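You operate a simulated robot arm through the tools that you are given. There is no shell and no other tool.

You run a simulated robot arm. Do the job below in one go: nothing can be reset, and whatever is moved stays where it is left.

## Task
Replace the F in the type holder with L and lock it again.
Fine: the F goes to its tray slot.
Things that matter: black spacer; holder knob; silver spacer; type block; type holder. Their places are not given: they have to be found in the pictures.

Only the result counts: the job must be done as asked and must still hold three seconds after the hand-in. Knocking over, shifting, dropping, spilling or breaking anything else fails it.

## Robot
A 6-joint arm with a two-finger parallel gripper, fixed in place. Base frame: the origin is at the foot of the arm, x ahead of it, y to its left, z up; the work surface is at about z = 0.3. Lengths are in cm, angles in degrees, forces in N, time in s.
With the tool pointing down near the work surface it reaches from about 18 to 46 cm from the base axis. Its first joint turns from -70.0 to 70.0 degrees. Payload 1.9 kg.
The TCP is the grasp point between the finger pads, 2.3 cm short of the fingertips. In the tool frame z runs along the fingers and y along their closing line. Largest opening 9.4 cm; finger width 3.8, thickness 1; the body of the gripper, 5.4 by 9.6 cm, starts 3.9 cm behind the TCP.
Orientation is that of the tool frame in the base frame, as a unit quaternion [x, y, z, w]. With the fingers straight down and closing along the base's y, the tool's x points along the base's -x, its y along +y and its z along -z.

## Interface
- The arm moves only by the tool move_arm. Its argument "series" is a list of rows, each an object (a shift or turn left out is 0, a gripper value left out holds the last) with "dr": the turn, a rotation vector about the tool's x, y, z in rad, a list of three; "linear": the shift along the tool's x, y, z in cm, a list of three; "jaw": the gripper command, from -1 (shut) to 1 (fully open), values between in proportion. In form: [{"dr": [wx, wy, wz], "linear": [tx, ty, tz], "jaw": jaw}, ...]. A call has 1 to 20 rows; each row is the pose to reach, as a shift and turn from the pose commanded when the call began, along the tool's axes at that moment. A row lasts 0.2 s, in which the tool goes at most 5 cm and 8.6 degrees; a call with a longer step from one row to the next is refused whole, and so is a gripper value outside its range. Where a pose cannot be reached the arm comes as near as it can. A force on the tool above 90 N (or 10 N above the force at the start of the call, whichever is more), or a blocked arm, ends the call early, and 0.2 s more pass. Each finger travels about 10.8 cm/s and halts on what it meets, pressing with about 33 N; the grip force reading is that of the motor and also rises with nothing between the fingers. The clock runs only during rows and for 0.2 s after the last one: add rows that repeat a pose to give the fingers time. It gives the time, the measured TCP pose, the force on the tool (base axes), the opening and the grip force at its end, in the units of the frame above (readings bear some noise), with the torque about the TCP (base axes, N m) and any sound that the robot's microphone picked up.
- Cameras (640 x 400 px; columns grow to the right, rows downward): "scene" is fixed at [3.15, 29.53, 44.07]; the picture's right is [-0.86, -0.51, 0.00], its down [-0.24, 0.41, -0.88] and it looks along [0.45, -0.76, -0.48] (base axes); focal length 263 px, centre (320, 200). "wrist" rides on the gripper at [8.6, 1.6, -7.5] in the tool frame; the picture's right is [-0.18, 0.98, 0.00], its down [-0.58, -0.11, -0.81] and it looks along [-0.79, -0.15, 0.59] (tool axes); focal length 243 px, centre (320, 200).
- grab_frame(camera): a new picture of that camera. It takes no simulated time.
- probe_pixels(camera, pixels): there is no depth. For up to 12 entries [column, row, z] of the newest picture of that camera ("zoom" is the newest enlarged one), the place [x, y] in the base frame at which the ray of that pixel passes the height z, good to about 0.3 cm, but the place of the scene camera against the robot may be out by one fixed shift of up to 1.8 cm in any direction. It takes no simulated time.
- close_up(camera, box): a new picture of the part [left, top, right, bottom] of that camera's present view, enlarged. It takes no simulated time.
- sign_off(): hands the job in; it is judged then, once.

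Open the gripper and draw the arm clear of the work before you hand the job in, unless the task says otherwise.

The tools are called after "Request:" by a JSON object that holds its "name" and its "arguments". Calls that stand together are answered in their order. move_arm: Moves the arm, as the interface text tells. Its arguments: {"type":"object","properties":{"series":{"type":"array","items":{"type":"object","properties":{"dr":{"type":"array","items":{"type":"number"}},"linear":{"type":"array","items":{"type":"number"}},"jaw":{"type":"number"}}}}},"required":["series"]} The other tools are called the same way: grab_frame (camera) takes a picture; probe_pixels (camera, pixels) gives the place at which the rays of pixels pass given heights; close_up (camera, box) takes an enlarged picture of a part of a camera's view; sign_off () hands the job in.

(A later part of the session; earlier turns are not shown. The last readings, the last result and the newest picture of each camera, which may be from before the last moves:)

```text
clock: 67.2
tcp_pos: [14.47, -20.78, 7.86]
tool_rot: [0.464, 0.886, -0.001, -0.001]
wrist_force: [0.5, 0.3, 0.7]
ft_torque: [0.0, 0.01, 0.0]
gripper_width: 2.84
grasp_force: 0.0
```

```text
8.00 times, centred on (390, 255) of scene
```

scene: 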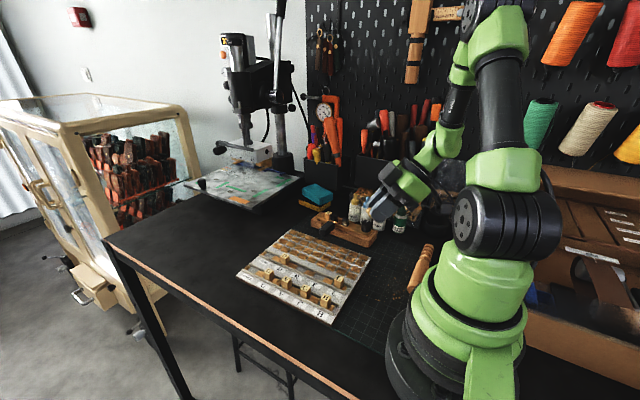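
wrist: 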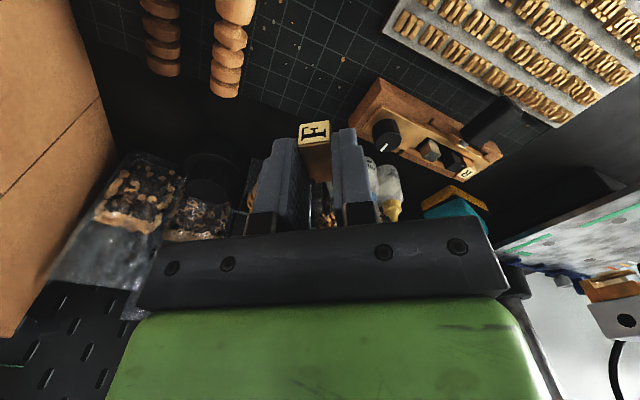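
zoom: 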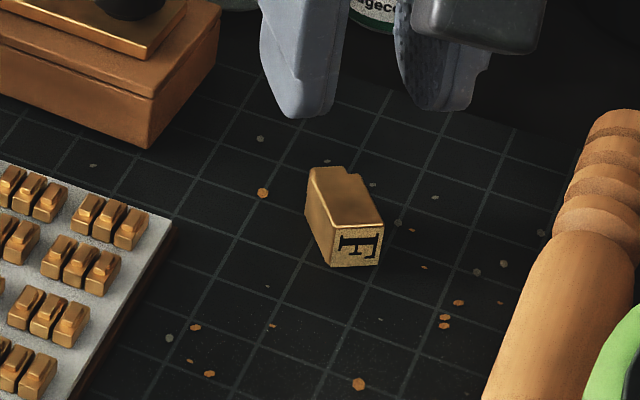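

F lies flat on the mat with its body centre about 0.15 cm from the hand axis. I test the -25° backward tilt at this spot, well above it.

Request:
{"name": "move_arm", "arguments": {"series": [{"linear": [0, 0, -1], "dr": [0, -0.11, 0]}, {"linear": [0, 0, -2], "dr": [0, -0.22, 0]}, {"linear": [0, 0, -2], "dr": [0, -0.33, 0]}, {"linear": [0, 0, -2], "dr": [0, -0.436, 0]}, {"linear": [0, 0, -2], "dr": [0, -0.436, 0]}]}}

Request:
{"name": "grab_frame", "arguments": {"camera": "wrist"}}

Request:
{"name": "grab_frame", "arguments": {"camera": "scene"}}

```text
clock: 68.4
tcp_pos: [14.56, -20.91, 10.01]
tool_rot: [0.453, 0.865, -0.101, 0.192]
wrist_force: [-0.5, -0.1, 0.5]
ft_torque: [0.0, -0.01, 0.02]
gripper_width: 2.84
grasp_force: 0.1
```

```text
taken
```

wrist: 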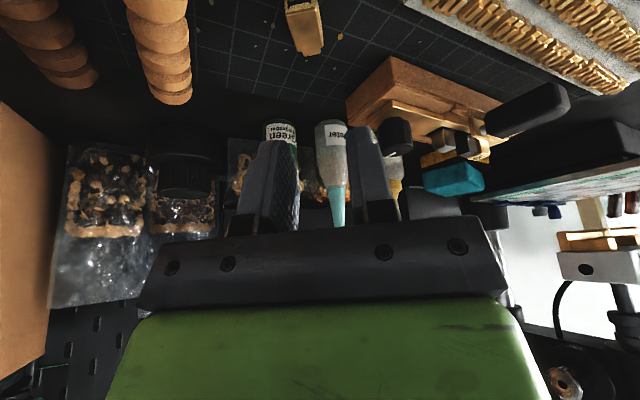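

```text
taken
```

scene: 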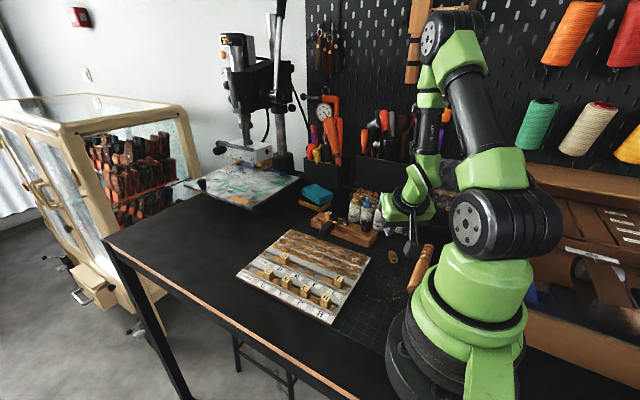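

The -25° tilt is fine here. I shift toward the letter end and go down beside the block, stopping slightly high to check.

Request:
{"name": "move_arm", "arguments": {"series": [{"linear": [1.2, -0.13, -0.56]}, {"linear": [2.05, -0.13, 1.25]}, {"linear": [2.9, -0.13, 3.06]}, {"linear": [3.44, -0.13, 4.24]}, {"linear": [3.65, -0.13, 4.7]}, {"linear": [3.65, -0.13, 4.7]}]}}

Request:
{"name": "close_up", "arguments": {"camera": "wrist", "box": [240, 60, 400, 180]}}

Request:
{"name": "close_up", "arguments": {"camera": "scene", "box": [350, 230, 430, 280]}}

```text
clock: 69.8
tcp_pos: [13.66, -19.83, 4.13]
tool_rot: [0.453, 0.865, -0.101, 0.192]
wrist_force: [0.2, 0.4, -0.2]
ft_torque: [0.0, -0.02, -0.03]
gripper_width: 2.82
grasp_force: 0.1
out of reach, approached as far as the arm can: row 1, 2, 3
```

```text
3.33 times, centred on (320, 120) of wrist
```

zoom: 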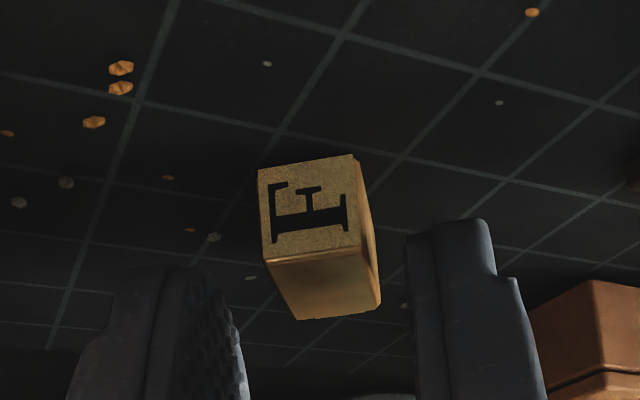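

```text
8.00 times, centred on (390, 255) of scene
```

zoom: 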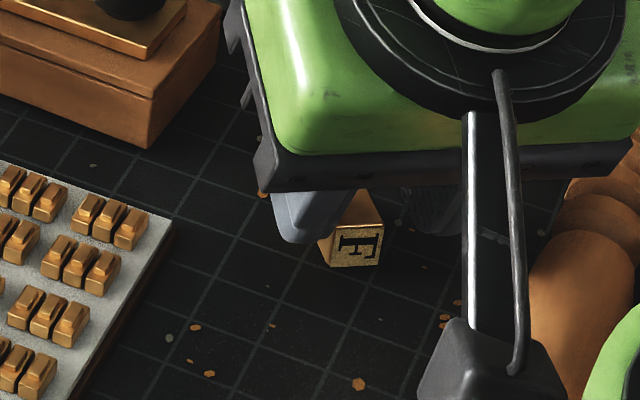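

F's letter face is between the fingers, with the hand about 0.13 cm off in y and 0.15 cm short outward. I correct, lower to about 0.15 cm above the mat, and close.

Request:
{"name": "move_arm", "arguments": {"series": [{"linear": [0.0, 0.13, 0.3]}, {"linear": [0.1, 0.13, 0.55]}, {"linear": [0.18, 0.13, 0.74]}, {"linear": [0.18, 0.13, 0.74]}]}}

Request:
{"name": "close_up", "arguments": {"camera": "wrist", "box": [240, 60, 400, 180]}}

Request:
{"name": "close_up", "arguments": {"camera": "scene", "box": [350, 230, 430, 280]}}

```text
clock: 70.8
tcp_pos: [13.78, -19.9, 3.47]
tool_rot: [0.453, 0.864, -0.101, 0.192]
wrist_force: [-0.1, 0.4, 0.1]
ft_torque: [0.02, -0.02, 0.01]
gripper_width: 2.82
grasp_force: 0.1
```

```text
3.33 times, centred on (320, 120) of wrist
```

zoom: 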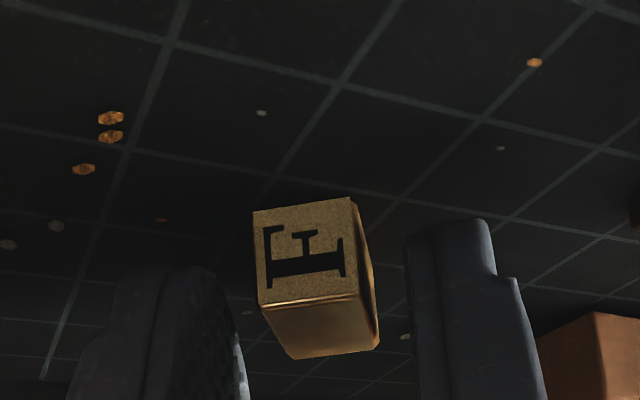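

```text
8.00 times, centred on (390, 255) of scene
```

zoom: 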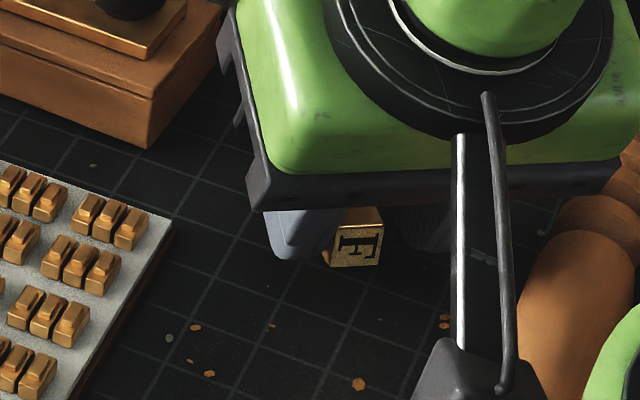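

The letter edge is still about 0.4 cm outward of the finger corner. I shift 0.35 cm further outward, lower 0.12 cm, then close.

Request:
{"name": "move_arm", "arguments": {"series": [{"linear": [-0.27, 0.0, 0.26]}, {"linear": [-0.27, 0.0, 0.26]}, {"linear": [-0.27, 0.0, 0.26], "jaw": -1}, {"linear": [-0.27, 0.0, 0.26], "jaw": -1}, {"linear": [-0.27, 0.0, 0.26], "jaw": -1}]}}

Request:
{"name": "close_up", "arguments": {"camera": "wrist", "box": [240, 60, 400, 180]}}

Request:
{"name": "close_up", "arguments": {"camera": "scene", "box": [350, 230, 430, 280]}}

```text
clock: 72.0
tcp_pos: [13.84, -20.18, 3.35]
tool_rot: [0.453, 0.865, -0.101, 0.192]
wrist_force: [-0.6, -1.3, 0.3]
ft_torque: [0.0, -0.02, 0.0]
gripper_width: 1.51
grasp_force: 33.0
```

```text
3.33 times, centred on (320, 120) of wrist
```

zoom: 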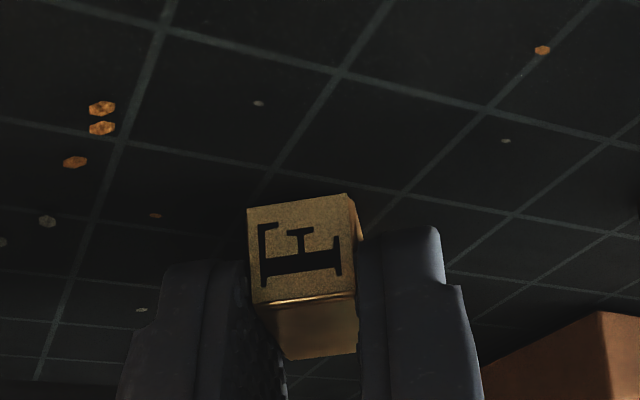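

```text
8.00 times, centred on (390, 255) of scene
```

zoom: 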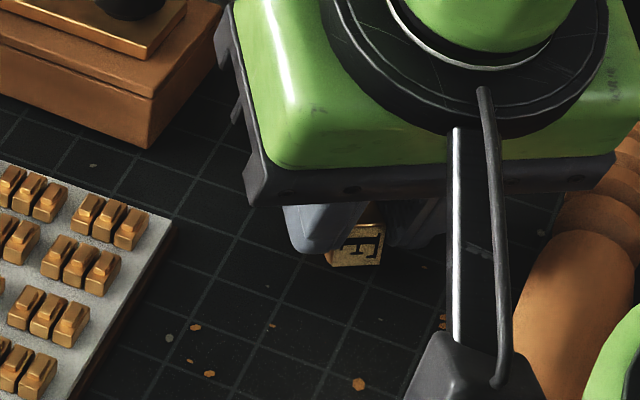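

F is gripped near its letter end at 1.51 cm. I lift it and bring the hand vertical, which tips the block letter-up by 25°.

Request:
{"name": "move_arm", "arguments": {"series": [{"linear": [-0.42, 0, -0.91]}, {"linear": [-0.85, 0, -1.81], "dr": [0, 0.1, 0]}, {"linear": [-1.48, 0, -3.17], "dr": [0, 0.2, 0]}, {"linear": [-2.11, 0, -4.53], "dr": [0, 0.32, 0]}, {"linear": [-2.96, 0, -6.34], "dr": [0, 0.436, 0]}, {"linear": [-2.96, 0, -6.34], "dr": [0, 0.436, 0]}]}}

Request:
{"name": "close_up", "arguments": {"camera": "wrist", "box": [240, 60, 400, 180]}}

Request:
{"name": "close_up", "arguments": {"camera": "scene", "box": [340, 190, 436, 250]}}

```text
clock: 73.4
tcp_pos: [13.96, -20.07, 10.28]
tool_rot: [0.463, 0.886, -0.001, 0.0]
wrist_force: [0.2, -0.5, -0.4]
ft_torque: [0.02, 0.0, -0.01]
gripper_width: 1.51
grasp_force: 32.9
```

```text
3.33 times, centred on (320, 120) of wrist
```

zoom: 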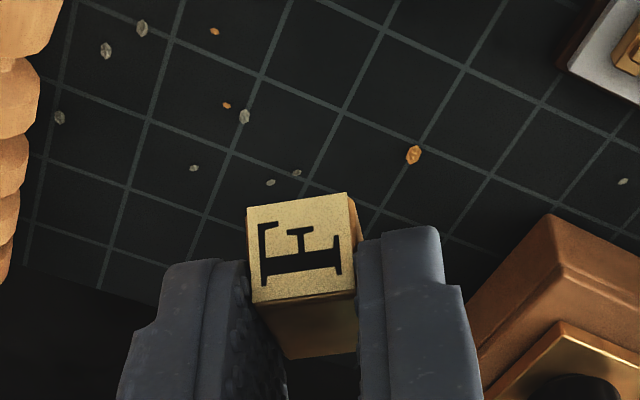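

```text
6.67 times, centred on (388, 220) of scene
```

zoom: 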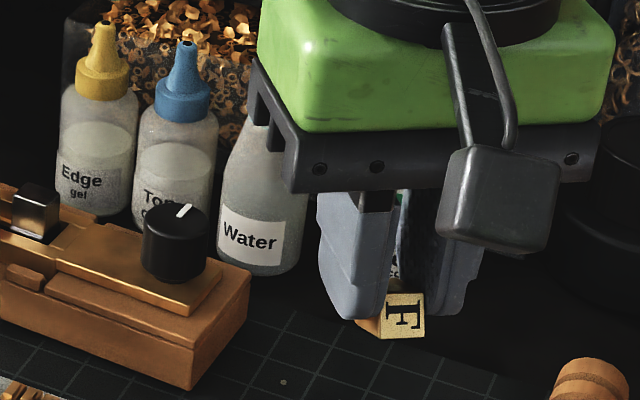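

F is secure. I move to (15.5,-13.8), turn the hand so the coming tilt leans toward -y, and rise a little.

Request:
{"name": "move_arm", "arguments": {"series": [{"linear": [0.85, 0.97, -0.6], "dr": [0, 0, 0.12]}, {"linear": [1.7, 1.94, -1.2], "dr": [0, 0, 0.24]}, {"linear": [2.56, 2.9, -1.8], "dr": [0, 0, 0.36]}, {"linear": [3.4, 3.87, -2.4], "dr": [0, 0, 0.48]}, {"linear": [4.26, 4.84, -3], "dr": [0, 0, 0.6]}, {"linear": [4.26, 4.84, -3], "dr": [0, 0, 0.6]}]}}

Request:
{"name": "move_arm", "arguments": {"series": [{"dr": [0, 0.14, 0]}, {"dr": [0, 0.28, 0]}, {"dr": [0, 0.42, 0]}, {"dr": [0, 0.56, 0]}, {"dr": [0, 0.7, 0]}, {"dr": [0, 0.84, 0]}, {"dr": [0, 0.98, 0]}, {"dr": [0, 1.134, 0]}, {"dr": [0, 1.134, 0]}]}}

Request:
{"name": "grab_frame", "arguments": {"camera": "scene"}}

Request:
{"name": "grab_frame", "arguments": {"camera": "wrist"}}

Request:
{"name": "close_up", "arguments": {"camera": "scene", "box": [330, 190, 458, 290]}}

```text
clock: 74.8
tcp_pos: [15.57, -13.88, 13.03]
tool_rot: [0.706, 0.708, 0.0, 0.001]
wrist_force: [-0.3, -0.1, 0.1]
ft_torque: [0.03, 0.0, 0.01]
gripper_width: 1.49
grasp_force: 33.1
```

```text
refused: row 8 steps farther than a row can; nothing moved
```

```text
taken
```

scene: 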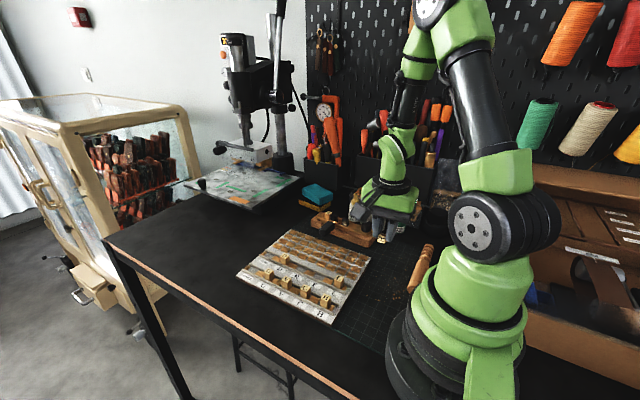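

```text
taken
```

wrist: 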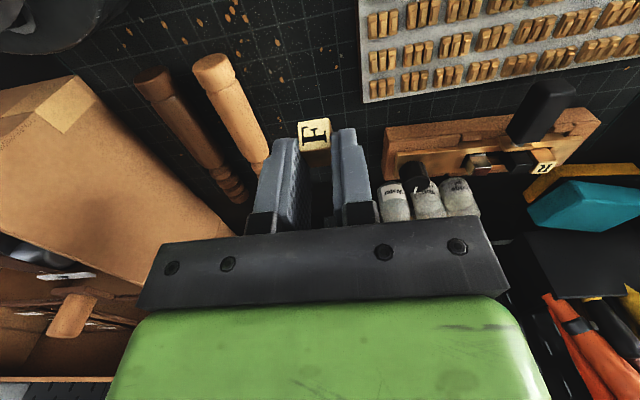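

```text
4.00 times, centred on (394, 240) of scene
```

zoom: 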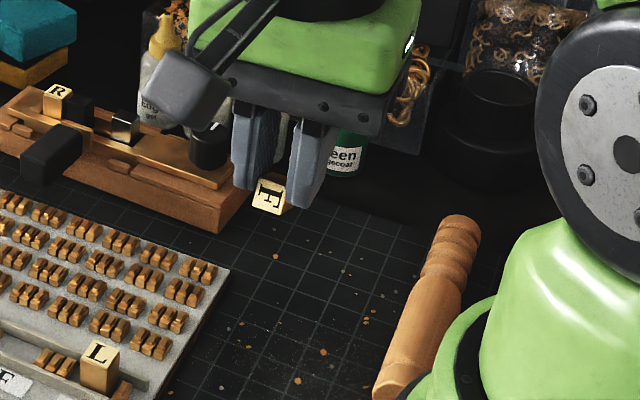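

The tilt call was refused for one oversized step. Before repeating it, I check how close the wooden handle and the holder come to where the hand will lean.

Request:
{"name": "probe_pixels", "arguments": {"camera": "wrist", "pixels": [[240, 65, 2.5], [262, 130, 2.5], [268, 160, 2.5], [215, 60, 2.5], [390, 128, 3], [390, 180, 0.3], [362, 100, 1]]}}

Request:
{"name": "move_arm", "arguments": {"series": [{"dr": [0, 0.14, 0]}, {"dr": [0, 0.28, 0]}, {"dr": [0, 0.42, 0]}, {"dr": [0, 0.56, 0]}, {"dr": [0, 0.7, 0]}, {"dr": [0, 0.84, 0]}, {"dr": [0, 0.98, 0]}, {"dr": [0, 1.06, 0]}, {"dr": [0, 1.134, 0]}, {"dr": [0, 1.134, 0]}]}}

Request:
{"name": "grab_frame", "arguments": {"camera": "scene"}}

Request:
{"name": "close_up", "arguments": {"camera": "scene", "box": [330, 190, 458, 290]}}

Request:
{"name": "grab_frame", "arguments": {"camera": "wrist"}}

```text
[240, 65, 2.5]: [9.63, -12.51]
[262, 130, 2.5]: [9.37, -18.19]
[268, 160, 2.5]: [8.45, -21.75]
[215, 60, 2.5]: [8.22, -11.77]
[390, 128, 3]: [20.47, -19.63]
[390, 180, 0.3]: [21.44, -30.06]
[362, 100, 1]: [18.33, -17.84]
```

```text
clock: 77.0
tcp_pos: [15.6, -13.95, 13.23]
tool_rot: [0.594, 0.598, 0.378, -0.381]
wrist_force: [0.0, 0.2, -0.6]
ft_torque: [0.0, 0.0, -0.01]
gripper_width: 1.48
grasp_force: 33.6
```

```text
taken
```

scene: 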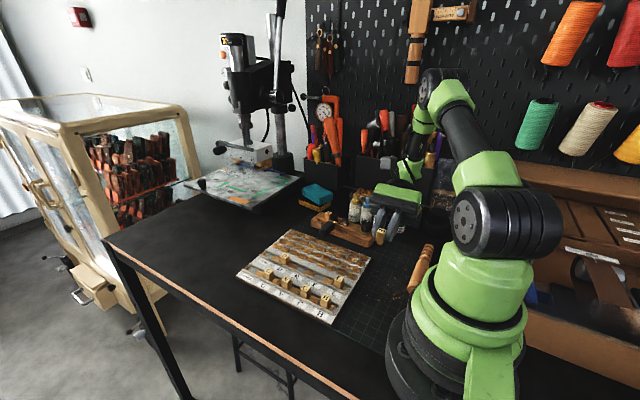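

```text
4.00 times, centred on (394, 240) of scene
```

zoom: 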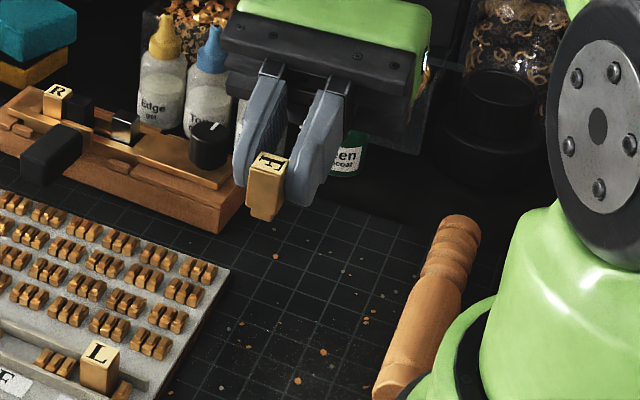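

```text
taken
```

wrist: 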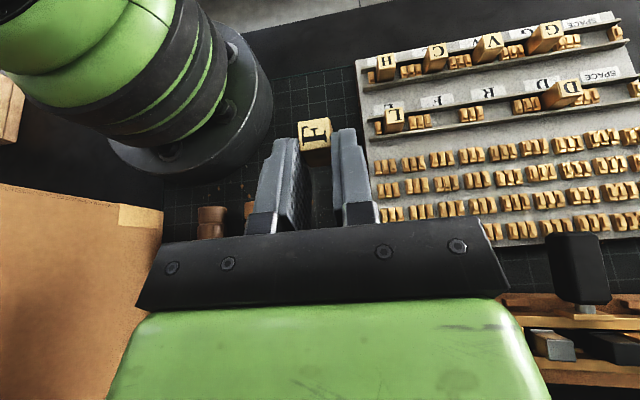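

F is now upright in the tilted grip. Leaning toward -y would bring the wrist close to the bottles when lowered, so I turn the hand to lean out over the low stub array instead, keeping F upright at this height.

Request:
{"name": "move_arm", "arguments": {"series": [{"dr": [0.119, 0, -0.055], "linear": [0.044, 0.14, 0.095]}, {"dr": [0.237, 0, -0.111], "linear": [0.089, 0.28, 0.19]}, {"dr": [0.356, 0, -0.166], "linear": [0.133, 0.42, 0.285]}, {"dr": [0.475, 0, -0.222], "linear": [0.178, 0.56, 0.38]}, {"dr": [0.594, 0, -0.277], "linear": [0.222, 0.7, 0.475]}, {"dr": [0.712, 0, -0.332], "linear": [0.266, 0.84, 0.57]}, {"dr": [0.831, 0, -0.388], "linear": [0.311, 0.98, 0.665]}, {"dr": [0.95, 0, -0.443], "linear": [0.355, 1.12, 0.76]}, {"dr": [1.068, 0, -0.499], "linear": [0.4, 1.26, 0.855]}, {"dr": [1.187, 0, -0.554], "linear": [0.444, 1.4, 0.95]}, {"dr": [1.187, 0, -0.554], "linear": [0.444, 1.4, 0.95]}]}}

Request:
{"name": "close_up", "arguments": {"camera": "scene", "box": [300, 180, 440, 290]}}

Request:
{"name": "grab_frame", "arguments": {"camera": "wrist"}}

```text
clock: 79.4
tcp_pos: [16.88, -12.87, 13.21]
tool_rot: [0.108, 0.836, 0.068, -0.533]
wrist_force: [1.1, -0.3, 0.5]
ft_torque: [-0.01, 0.0, -0.03]
gripper_width: 1.47
grasp_force: 32.8
```

```text
3.64 times, centred on (370, 235) of scene
```

zoom: 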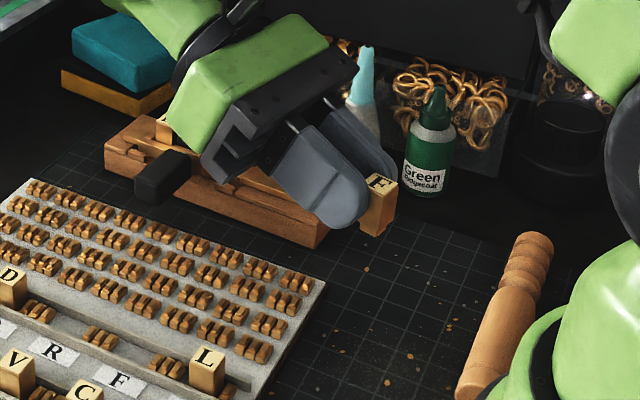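

```text
taken
```

wrist: 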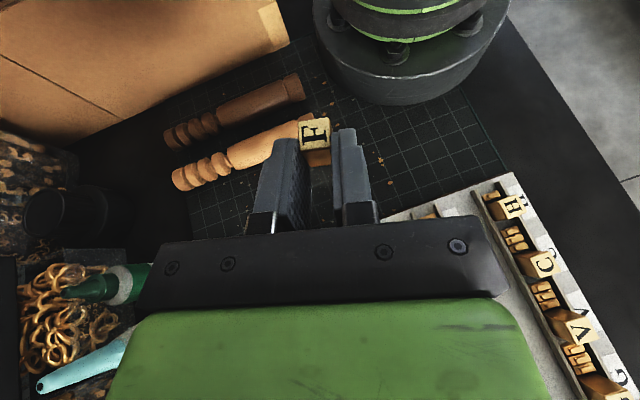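

F stays upright, with the hand leaning over the stub array. I lower straight down to about 0.8 cm above expected contact.

Request:
{"name": "move_arm", "arguments": {"series": [{"linear": [-2.72, 0, 1.26]}, {"linear": [-5.44, 0, 2.53]}, {"linear": [-7.25, 0, 3.37]}, {"linear": [-8.0, 0, 3.72]}, {"linear": [-8.0, 0, 3.72]}]}}

Request:
{"name": "close_up", "arguments": {"camera": "scene", "box": [330, 220, 426, 280]}}

```text
clock: 80.6
tcp_pos: [16.98, -12.84, 4.34]
tool_rot: [0.108, 0.836, 0.067, -0.533]
wrist_force: [-7.4, 2.2, 21.3]
ft_torque: [-0.18, -1.14, -0.04]
gripper_width: 1.49
grasp_force: 33.2
```

```text
6.67 times, centred on (378, 250) of scene
```

zoom: 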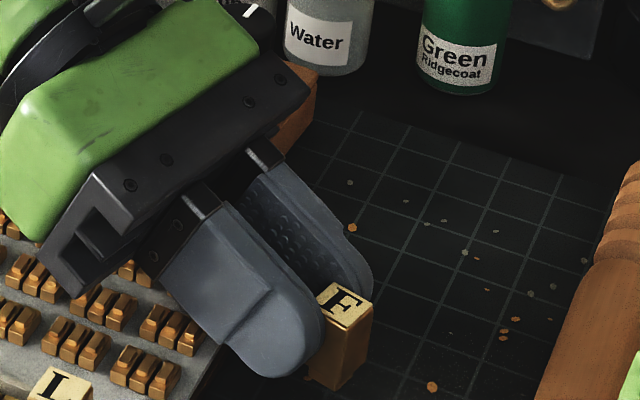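

The force and torque show the palm's far edge pressing on the stub array, about 5 cm out, and not F's foot. I raise at once and check the tray.

Request:
{"name": "move_arm", "arguments": {"series": [{"linear": [0.9, 0, -0.42]}, {"linear": [2.3, 0, -1.07]}, {"linear": [2.3, 0, -1.07]}]}}

Request:
{"name": "close_up", "arguments": {"camera": "scene", "box": [200, 210, 400, 335]}}

```text
clock: 81.4
tcp_pos: [16.93, -12.76, 6.88]
tool_rot: [0.108, 0.837, 0.067, -0.533]
wrist_force: [-1.3, -0.7, -0.4]
ft_torque: [0.0, -0.01, -0.02]
gripper_width: 1.5
grasp_force: 33.6
```

```text
3.20 times, centred on (300, 272) of scene
```

zoom: 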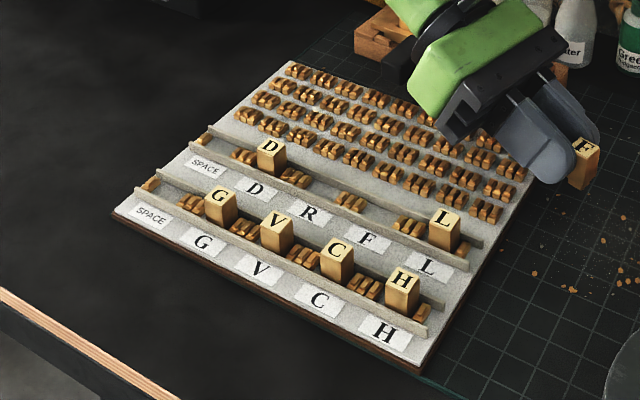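

The tray looks unmoved. The mat by the robot is too cramped, but the probes show open table to the right of the tray (y≈3–10). I raise and carry F there, leaning outward along x.

Request:
{"name": "move_arm", "arguments": {"series": [{"linear": [2.1, 0, -0.98]}, {"linear": [4.2, 0, -1.96]}, {"linear": [6.34, 0, -2.95]}, {"linear": [6.34, 0, -2.95]}]}}

Request:
{"name": "move_arm", "arguments": {"series": [{"linear": [-0.4, 3.67, -0.91], "dr": [0.075, 0, -0.035]}, {"linear": [-0.83, 7.34, -1.82], "dr": [0.15, 0, -0.07]}, {"linear": [-1.25, 11.0, -2.73], "dr": [0.225, 0, -0.105]}, {"linear": [-1.67, 14.7, -3.64], "dr": [0.3, 0, -0.139]}, {"linear": [-2.08, 18.36, -4.55], "dr": [0.375, 0, -0.174]}, {"linear": [-2.5, 22.03, -5.46], "dr": [0.45, 0, -0.209]}, {"linear": [-2.5, 22.03, -5.46], "dr": [0.45, 0, -0.209]}]}}

Request:
{"name": "grab_frame", "arguments": {"camera": "scene"}}

Request:
{"name": "grab_frame", "arguments": {"camera": "wrist"}}

```text
clock: 82.4
tcp_pos: [16.98, -12.96, 13.9]
tool_rot: [0.108, 0.836, 0.067, -0.533]
wrist_force: [-0.2, -0.3, -0.4]
ft_torque: [0.02, 0.01, -0.05]
gripper_width: 1.49
grasp_force: 32.8
```

```text
clock: 83.7
tcp_pos: [27.39, 4.05, 13.66]
tool_rot: [-0.081, 0.843, -0.077, -0.527]
wrist_force: [-42.3, 16.4, -198.0]
ft_torque: [-6.14, 1.98, 1.44]
gripper_width: 1.47
grasp_force: 32.7
out of reach, approached as far as the arm can: row 6
stopped in row 6: the force on the tool passed its limit at 573 N (the readings are from after the stop); the commanded pose is now the measured one
```

```text
taken
```

scene: 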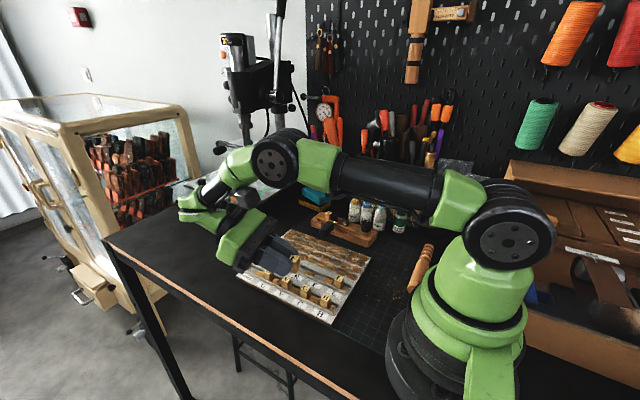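

```text
taken
```

wrist: 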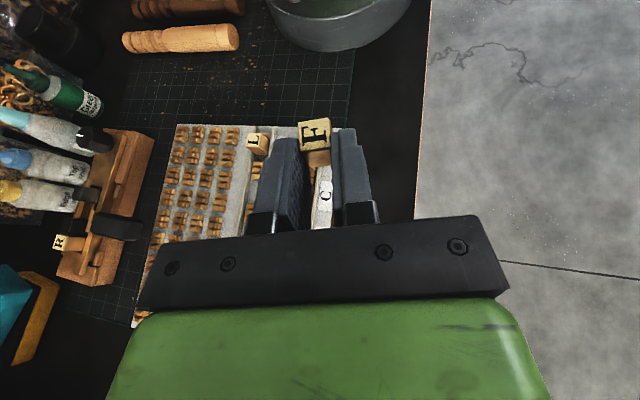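

The call stopped on a large force at height with nothing beneath, which suggests the tilted hand met the arm itself at this extension. F is still held at 1.47 cm. I back off toward the robot.

Request:
{"name": "move_arm", "arguments": {"series": [{"linear": [1.0, 0, 1.2]}, {"linear": [2.69, -0.15, 3.29]}, {"linear": [2.69, -0.15, 3.29]}]}}

Request:
{"name": "close_up", "arguments": {"camera": "scene", "box": [180, 160, 380, 330]}}

Request:
{"name": "grab_frame", "arguments": {"camera": "wrist"}}

```text
clock: 84.5
tcp_pos: [23.1, 3.19, 14.79]
tool_rot: [-0.083, 0.842, -0.073, -0.528]
wrist_force: [0.7, 0.0, -0.3]
ft_torque: [-0.01, 0.0, 0.02]
gripper_width: 1.47
grasp_force: 33.2
```

```text
2.35 times, centred on (280, 245) of scene
```

zoom: 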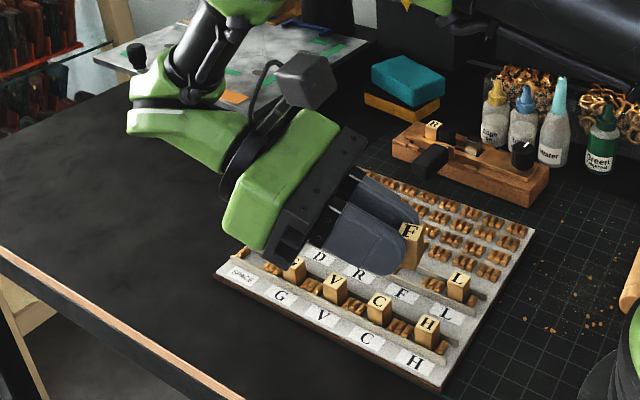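

```text
taken
```

wrist: 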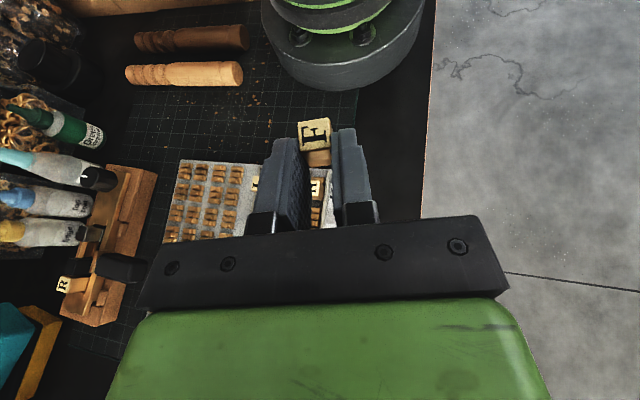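

F is still upright in the grip, and I can see the arm shape that limits the reach. I move to a shorter radius, TCP about (20.5,7.0), over bare table right of the tray.

Request:
{"name": "move_arm", "arguments": {"series": [{"linear": [0, 2.2, 0.95]}, {"linear": [0.02, 4.32, 1.9]}, {"linear": [0.02, 4.32, 1.9]}]}}

Request:
{"name": "close_up", "arguments": {"camera": "scene", "box": [180, 180, 400, 400]}}

Request:
{"name": "grab_frame", "arguments": {"camera": "wrist"}}

```text
clock: 85.3
tcp_pos: [20.66, 7.13, 13.83]
tool_rot: [-0.083, 0.842, -0.073, -0.528]
wrist_force: [-0.9, 0.7, -0.5]
ft_torque: [0.0, -0.06, -0.04]
gripper_width: 1.49
grasp_force: 33.0
```

```text
1.82 times, centred on (290, 290) of scene
```

zoom: 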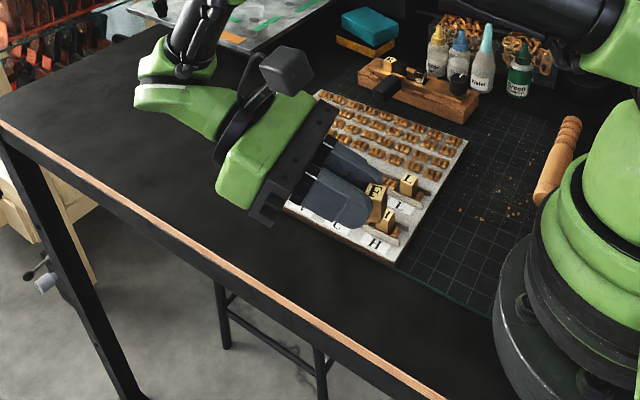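

```text
taken
```

wrist: 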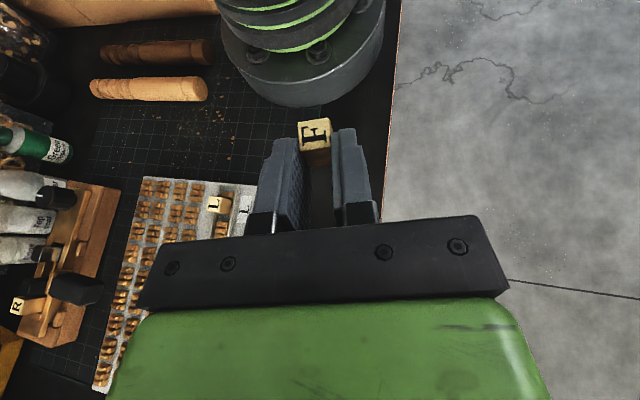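

There is ample bare table below. I lower straight down, stopping about 0.8 cm above expected contact.

Request:
{"name": "move_arm", "arguments": {"series": [{"linear": [-2.7, 0.13, 1.3]}, {"linear": [-5.4, 0.26, 2.6]}, {"linear": [-7.2, 0.35, 3.47]}, {"linear": [-8.5, 0.41, 4.1]}, {"linear": [-8.5, 0.41, 4.1]}]}}

Request:
{"name": "close_up", "arguments": {"camera": "scene", "box": [260, 240, 420, 360]}}

```text
clock: 86.5
tcp_pos: [20.66, 7.15, 4.27]
tool_rot: [-0.082, 0.842, -0.072, -0.528]
wrist_force: [0.7, -0.2, -0.7]
ft_torque: [-0.01, -0.03, -0.02]
gripper_width: 1.47
grasp_force: 33.0
```

```text
3.33 times, centred on (340, 300) of scene
```

zoom: 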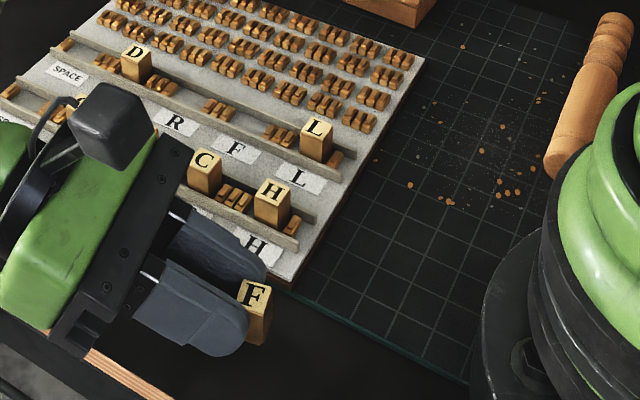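

No contact yet and everything is clear. I lower slowly until the foot touches.

Request:
{"name": "move_arm", "arguments": {"series": [{"linear": [-0.27, 0.01, 0.13]}, {"linear": [-0.5, 0.02, 0.24]}, {"linear": [-0.5, 0.02, 0.24]}]}}

Request:
{"name": "close_up", "arguments": {"camera": "scene", "box": [300, 280, 380, 330]}}

```text
clock: 87.3
tcp_pos: [20.59, 7.12, 3.85]
tool_rot: [-0.082, 0.842, -0.072, -0.528]
wrist_force: [-0.7, 0.8, -0.7]
ft_torque: [-0.02, -0.02, 0.02]
gripper_width: 1.48
grasp_force: 32.8
```

```text
8.00 times, centred on (340, 305) of scene
```

zoom: 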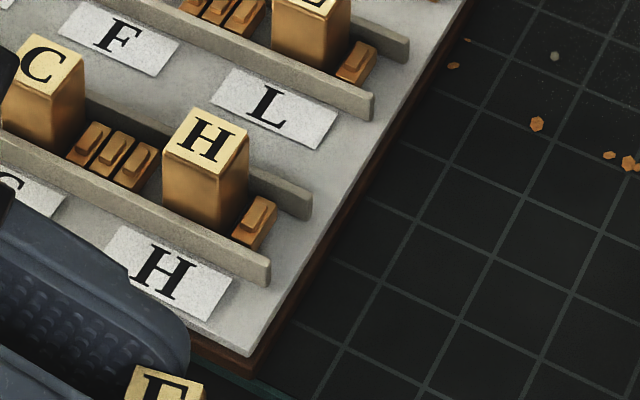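

Request:
{"name": "move_arm", "arguments": {"series": [{"linear": [-0.14, 0.0, 0.07]}, {"linear": [-0.27, 0.01, 0.13]}, {"linear": [-0.27, 0.01, 0.13]}]}}

Request:
{"name": "close_up", "arguments": {"camera": "scene", "box": [280, 300, 360, 350]}}

```text
clock: 88.1
tcp_pos: [20.71, 7.24, 3.43]
tool_rot: [-0.083, 0.842, -0.073, -0.529]
wrist_force: [0.1, 0.2, 0.4]
ft_torque: [0.02, -0.05, 0.03]
gripper_width: 1.47
grasp_force: 33.1
```

```text
8.00 times, centred on (320, 325) of scene
```

zoom: 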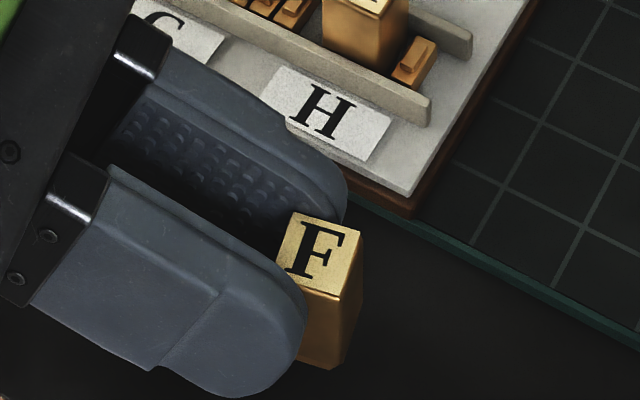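

Still hanging, and upright. I go down in 0.12 cm steps.

Request:
{"name": "move_arm", "arguments": {"series": [{"linear": [-0.11, 0.0, 0.05]}, {"linear": [-0.11, 0.0, 0.05]}]}}

Request:
{"name": "move_arm", "arguments": {"series": [{"linear": [-0.11, 0.0, 0.05]}, {"linear": [-0.11, 0.0, 0.05]}]}}

```text
clock: 88.7
tcp_pos: [20.61, 7.36, 3.39]
tool_rot: [-0.082, 0.842, -0.071, -0.528]
wrist_force: [0.5, -0.5, -0.5]
ft_torque: [0.02, -0.02, -0.01]
gripper_width: 1.48
grasp_force: 32.5
```

```text
clock: 89.3
tcp_pos: [20.64, 7.24, 3.23]
tool_rot: [-0.082, 0.842, -0.072, -0.529]
wrist_force: [0.8, 0.2, -0.2]
ft_torque: [0.04, 0.02, 0.02]
gripper_width: 1.48
grasp_force: 32.5
```

Request:
{"name": "move_arm", "arguments": {"series": [{"linear": [-0.11, 0.0, 0.05]}, {"linear": [-0.11, 0.0, 0.05]}]}}

Request:
{"name": "close_up", "arguments": {"camera": "scene", "box": [300, 310, 348, 350]}}

```text
clock: 89.9
tcp_pos: [20.73, 7.21, 3.22]
tool_rot: [-0.082, 0.842, -0.072, -0.529]
wrist_force: [-0.2, 0.3, -1.1]
ft_torque: [-0.01, 0.0, 0.02]
gripper_width: 1.51
grasp_force: 32.8
```

```text
10.00 times, centred on (324, 330) of scene
```

zoom: 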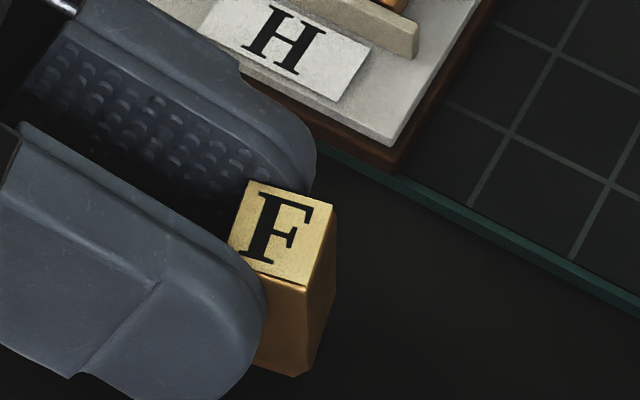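

The bare table is slightly lower than the mat. I continue down in small steps.

Request:
{"name": "move_arm", "arguments": {"series": [{"linear": [-0.11, 0.0, 0.05]}, {"linear": [-0.11, 0.0, 0.05]}]}}

Request:
{"name": "move_arm", "arguments": {"series": [{"linear": [-0.11, 0.0, 0.05]}, {"linear": [-0.11, 0.0, 0.05]}]}}

```text
clock: 90.5
tcp_pos: [20.6, 7.32, 2.97]
tool_rot: [-0.082, 0.842, -0.073, -0.528]
wrist_force: [-0.3, 1.0, -0.3]
ft_torque: [0.0, -0.02, 0.01]
gripper_width: 1.53
grasp_force: 32.7
```

```text
clock: 91.1
tcp_pos: [20.6, 7.21, 2.86]
tool_rot: [-0.082, 0.842, -0.072, -0.528]
wrist_force: [0.4, 0.3, 0.5]
ft_torque: [-0.01, -0.01, -0.03]
gripper_width: 1.51
grasp_force: 33.0
```

Still no force. I look at the foot from both cameras.

Request:
{"name": "close_up", "arguments": {"camera": "scene", "box": [290, 300, 354, 350]}}

Request:
{"name": "close_up", "arguments": {"camera": "wrist", "box": [260, 80, 380, 200]}}

```text
8.00 times, centred on (322, 325) of scene
```

zoom: 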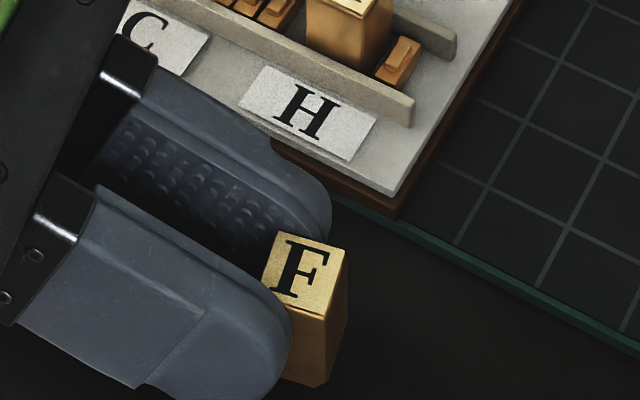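

```text
3.33 times, centred on (320, 140) of wrist
```

zoom: 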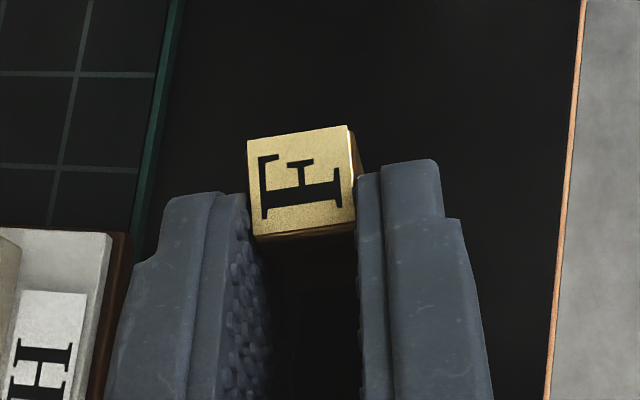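

Request:
{"name": "move_arm", "arguments": {"series": [{"linear": [-0.09, 0.0, 0.045]}, {"linear": [-0.09, 0.0, 0.045]}]}}

Request:
{"name": "move_arm", "arguments": {"series": [{"linear": [-0.09, 0.0, 0.045]}, {"linear": [-0.09, 0.0, 0.045]}]}}

```text
clock: 91.7
tcp_pos: [20.65, 7.3, 2.82]
tool_rot: [-0.082, 0.842, -0.072, -0.528]
wrist_force: [0.4, -0.2, -0.3]
ft_torque: [-0.03, -0.01, -0.02]
gripper_width: 1.48
grasp_force: 32.9
```

```text
clock: 92.3
tcp_pos: [20.67, 7.09, 2.71]
tool_rot: [-0.082, 0.842, -0.072, -0.529]
wrist_force: [0.4, -1.3, 5.1]
ft_torque: [0.0, 0.07, 0.05]
gripper_width: 1.48
grasp_force: 32.7
```

Light contact (5 N) with the foot and finger tips at table level, and the block vertical. I open slowly.

Request:
{"name": "move_arm", "arguments": {"series": [{"jaw": -0.66}, {"jaw": -0.6}, {"jaw": -0.5}, {"jaw": -0.4}, {"jaw": -0.4}]}}

Request:
{"name": "close_up", "arguments": {"camera": "scene", "box": [290, 300, 354, 350]}}

Request:
{"name": "close_up", "arguments": {"camera": "wrist", "box": [260, 80, 380, 200]}}

```text
clock: 93.5
tcp_pos: [20.61, 7.18, 2.62]
tool_rot: [-0.083, 0.842, -0.073, -0.528]
wrist_force: [5.5, -14.8, 19.4]
ft_torque: [-0.21, 0.16, 0.19]
gripper_width: 2.11
grasp_force: 0.0
```

```text
8.00 times, centred on (322, 325) of scene
```

zoom: 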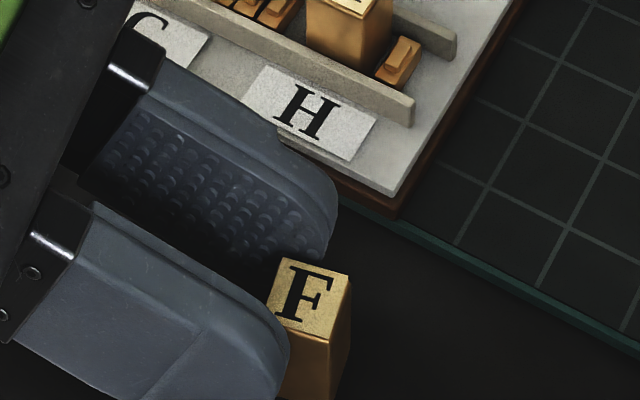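

```text
3.33 times, centred on (320, 140) of wrist
```

zoom: 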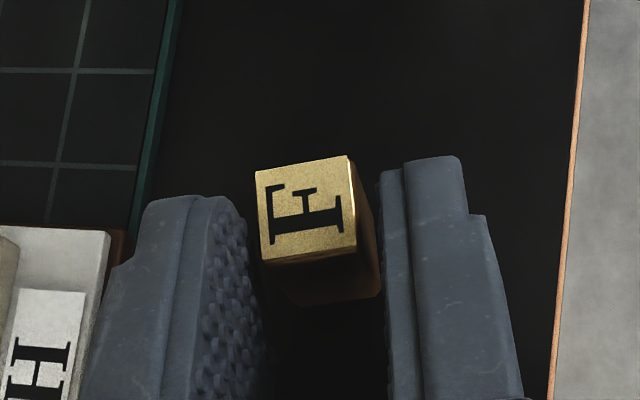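

The block dropped the last few millimetres and looks upright. The fingers are pressing on the table, so I ease straight up gently with the jaws opening.

Request:
{"name": "move_arm", "arguments": {"series": [{"linear": [0.09, 0, -0.04], "jaw": -0.4}, {"linear": [0.27, -0.01, -0.13], "jaw": -0.4}, {"linear": [0.27, -0.01, -0.13], "jaw": -0.4}]}}

Request:
{"name": "close_up", "arguments": {"camera": "scene", "box": [290, 310, 354, 360]}}

Request:
{"name": "close_up", "arguments": {"camera": "wrist", "box": [260, 80, 380, 200]}}

```text
clock: 94.3
tcp_pos: [20.67, 7.16, 2.94]
tool_rot: [-0.083, 0.842, -0.073, -0.528]
wrist_force: [-0.2, -0.5, -0.6]
ft_torque: [-0.01, -0.03, 0.03]
gripper_width: 2.82
grasp_force: 0.0
```

```text
8.00 times, centred on (322, 335) of scene
```

zoom: 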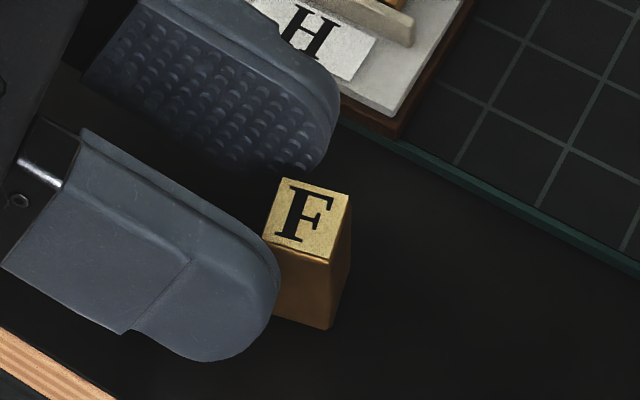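

```text
3.33 times, centred on (320, 140) of wrist
```

zoom: 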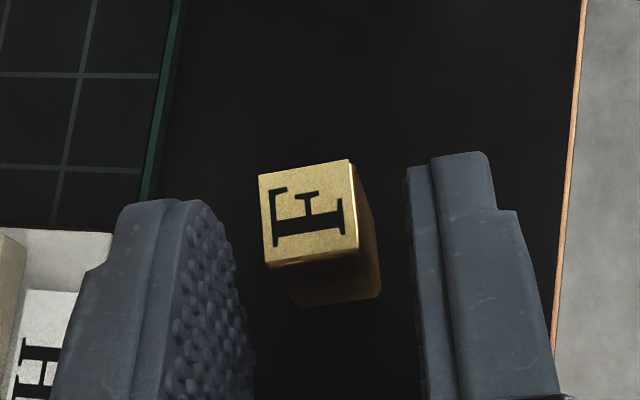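

F now stands upright on the table. I rise clear and bring the hand back to vertical.

Request:
{"name": "move_arm", "arguments": {"series": [{"linear": [0.9, -0.04, -0.43]}, {"linear": [2.7, -0.13, -1.3]}, {"linear": [6.3, -0.3, -3.04]}, {"linear": [9.9, -0.48, -4.77]}, {"linear": [9.9, -0.48, -4.77]}]}}

Request:
{"name": "move_arm", "arguments": {"series": [{"dr": [0, -0.14, 0]}, {"dr": [0, -0.28, 0]}, {"dr": [0, -0.42, 0]}, {"dr": [0, -0.56, 0]}, {"dr": [0, -0.7, 0]}, {"dr": [0, -0.84, 0]}, {"dr": [0, -0.98, 0]}, {"dr": [0, -1.06, 0]}, {"dr": [0, -1.134, 0]}, {"dr": [0, -1.134, 0]}]}}

Request:
{"name": "grab_frame", "arguments": {"camera": "wrist"}}

Request:
{"name": "close_up", "arguments": {"camera": "scene", "box": [220, 230, 380, 360]}}

```text
clock: 95.5
tcp_pos: [20.87, 7.11, 14.12]
tool_rot: [-0.083, 0.842, -0.072, -0.529]
wrist_force: [0.1, 0.2, 0.4]
ft_torque: [-0.02, 0.04, -0.03]
gripper_width: 2.84
grasp_force: 0.0
```

```text
clock: 97.7
tcp_pos: [20.74, 6.94, 14.17]
tool_rot: [-0.108, 0.994, -0.017, 0.008]
wrist_force: [0.6, 0.2, 0.3]
ft_torque: [0.0, 0.0, 0.03]
gripper_width: 2.82
grasp_force: 0.0
```

```text
taken
```

wrist: 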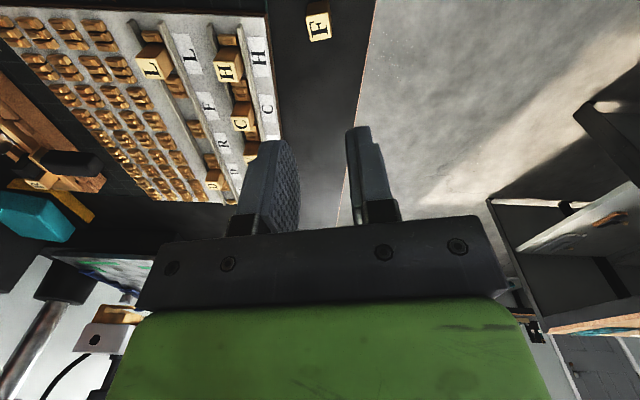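

```text
3.08 times, centred on (300, 295) of scene
```

zoom: 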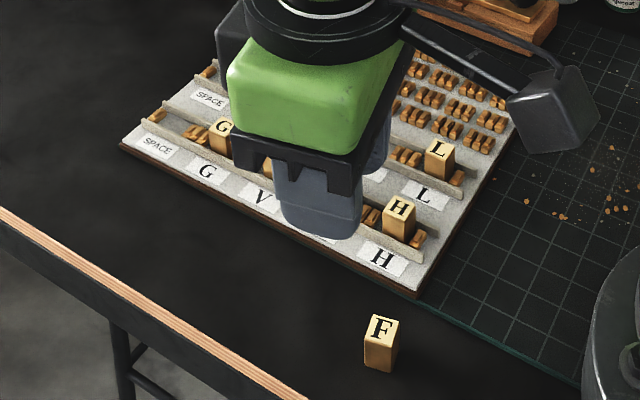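

F stands alone near (18.2,6.8), visible at px (319,27). The hand has about 2° residual tilt, which I correct while moving above F.

Request:
{"name": "move_arm", "arguments": {"series": [{"linear": [1.2, 0.15, 1], "dr": [-0.0355, 0.0122, 0]}, {"linear": [2.5, 0.3, 2.5], "dr": [-0.0355, 0.0122, 0]}, {"linear": [2.5, 0.3, 4], "dr": [-0.0355, 0.0122, 0]}, {"linear": [2.5, 0.3, 4], "dr": [-0.0355, 0.0122, 0]}]}}

Request:
{"name": "close_up", "arguments": {"camera": "wrist", "box": [260, 30, 388, 130]}}

Request:
{"name": "close_up", "arguments": {"camera": "scene", "box": [290, 290, 370, 350]}}

```text
clock: 98.7
tcp_pos: [18.33, 6.68, 9.98]
tool_rot: [-0.109, 0.994, 0.0, -0.001]
wrist_force: [-0.1, 0.0, -0.3]
ft_torque: [0.01, 0.01, 0.01]
gripper_width: 2.81
grasp_force: 0.0
```

```text
4.00 times, centred on (324, 80) of wrist
```

zoom: 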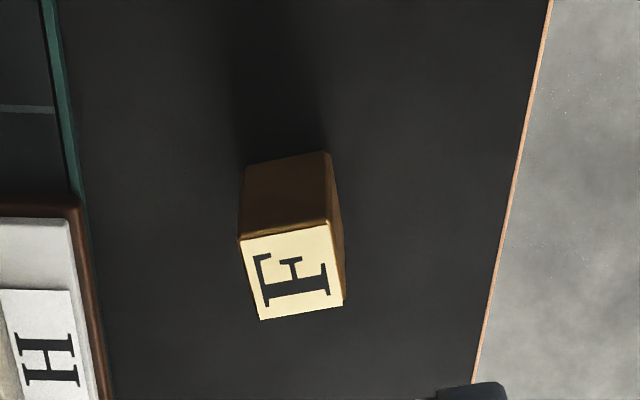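

```text
6.67 times, centred on (330, 320) of scene
```

zoom: 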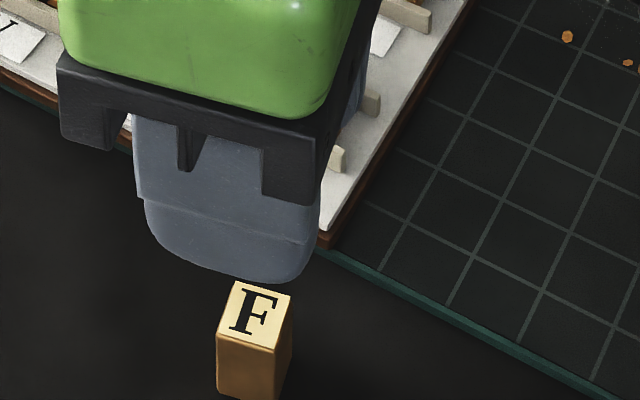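

F is centred to within 0.2 cm and aligned within about 1°, its top at z≈2.95. I go down so the tips overlap the top 0.85 cm and close.

Request:
{"name": "move_arm", "arguments": {"series": [{"linear": [0.08, -0.2, 2]}, {"linear": [0.08, -0.2, 4]}, {"linear": [0.08, -0.2, 5.1]}, {"linear": [0.08, -0.2, 5.55]}, {"linear": [0.08, -0.2, 5.55]}]}}

Request:
{"name": "close_up", "arguments": {"camera": "wrist", "box": [260, 80, 388, 180]}}

```text
clock: 99.9
tcp_pos: [18.13, 6.49, 4.42]
tool_rot: [-0.108, 0.994, 0.0, 0.0]
wrist_force: [0.7, -0.1, 1.1]
ft_torque: [0.0, 0.01, 0.01]
gripper_width: 2.81
grasp_force: 0.1
```

```text
4.00 times, centred on (324, 130) of wrist
```

zoom: 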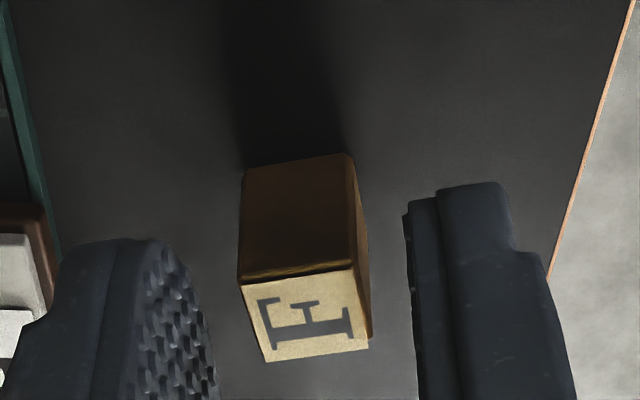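

F is centred between the fingers at px (321,158). I close and lift a little.

Request:
{"name": "move_arm", "arguments": {"series": [{"jaw": -0.6}, {"jaw": -1}, {"jaw": -1}, {"jaw": -1}]}}

Request:
{"name": "move_arm", "arguments": {"series": [{"linear": [0, 0, -1]}, {"linear": [0, 0, -4]}, {"linear": [0, 0, -8]}, {"linear": [0, 0, -11]}, {"linear": [0, 0, -11]}]}}

Request:
{"name": "close_up", "arguments": {"camera": "wrist", "box": [240, 60, 400, 180]}}

Request:
{"name": "close_up", "arguments": {"camera": "scene", "box": [260, 210, 380, 310]}}

```text
clock: 100.9
tcp_pos: [18.14, 6.54, 4.32]
tool_rot: [-0.108, 0.994, 0.0, -0.002]
wrist_force: [-0.4, 1.1, 1.0]
ft_torque: [0.01, -0.03, -0.04]
gripper_width: 1.51
grasp_force: 33.2
```

```text
clock: 102.1
tcp_pos: [18.45, 6.47, 15.52]
tool_rot: [-0.11, 0.994, 0.0, -0.002]
wrist_force: [-0.6, 0.4, -0.7]
ft_torque: [-0.02, 0.03, -0.02]
gripper_width: 1.47
grasp_force: 32.8
```

```text
3.33 times, centred on (320, 120) of wrist
```

zoom: 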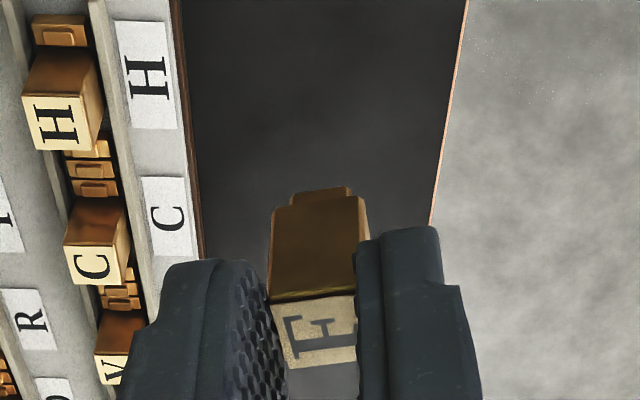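

```text
4.00 times, centred on (320, 260) of scene
```

zoom: 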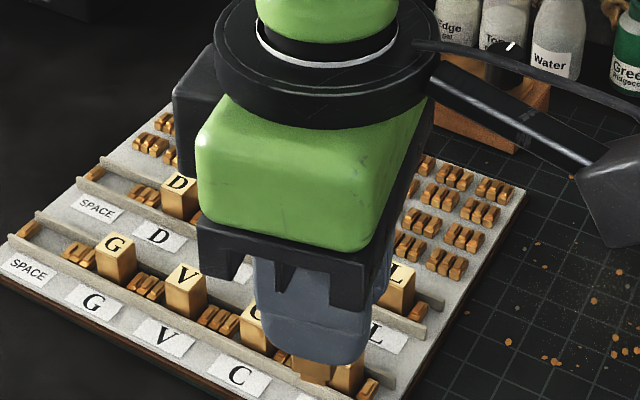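

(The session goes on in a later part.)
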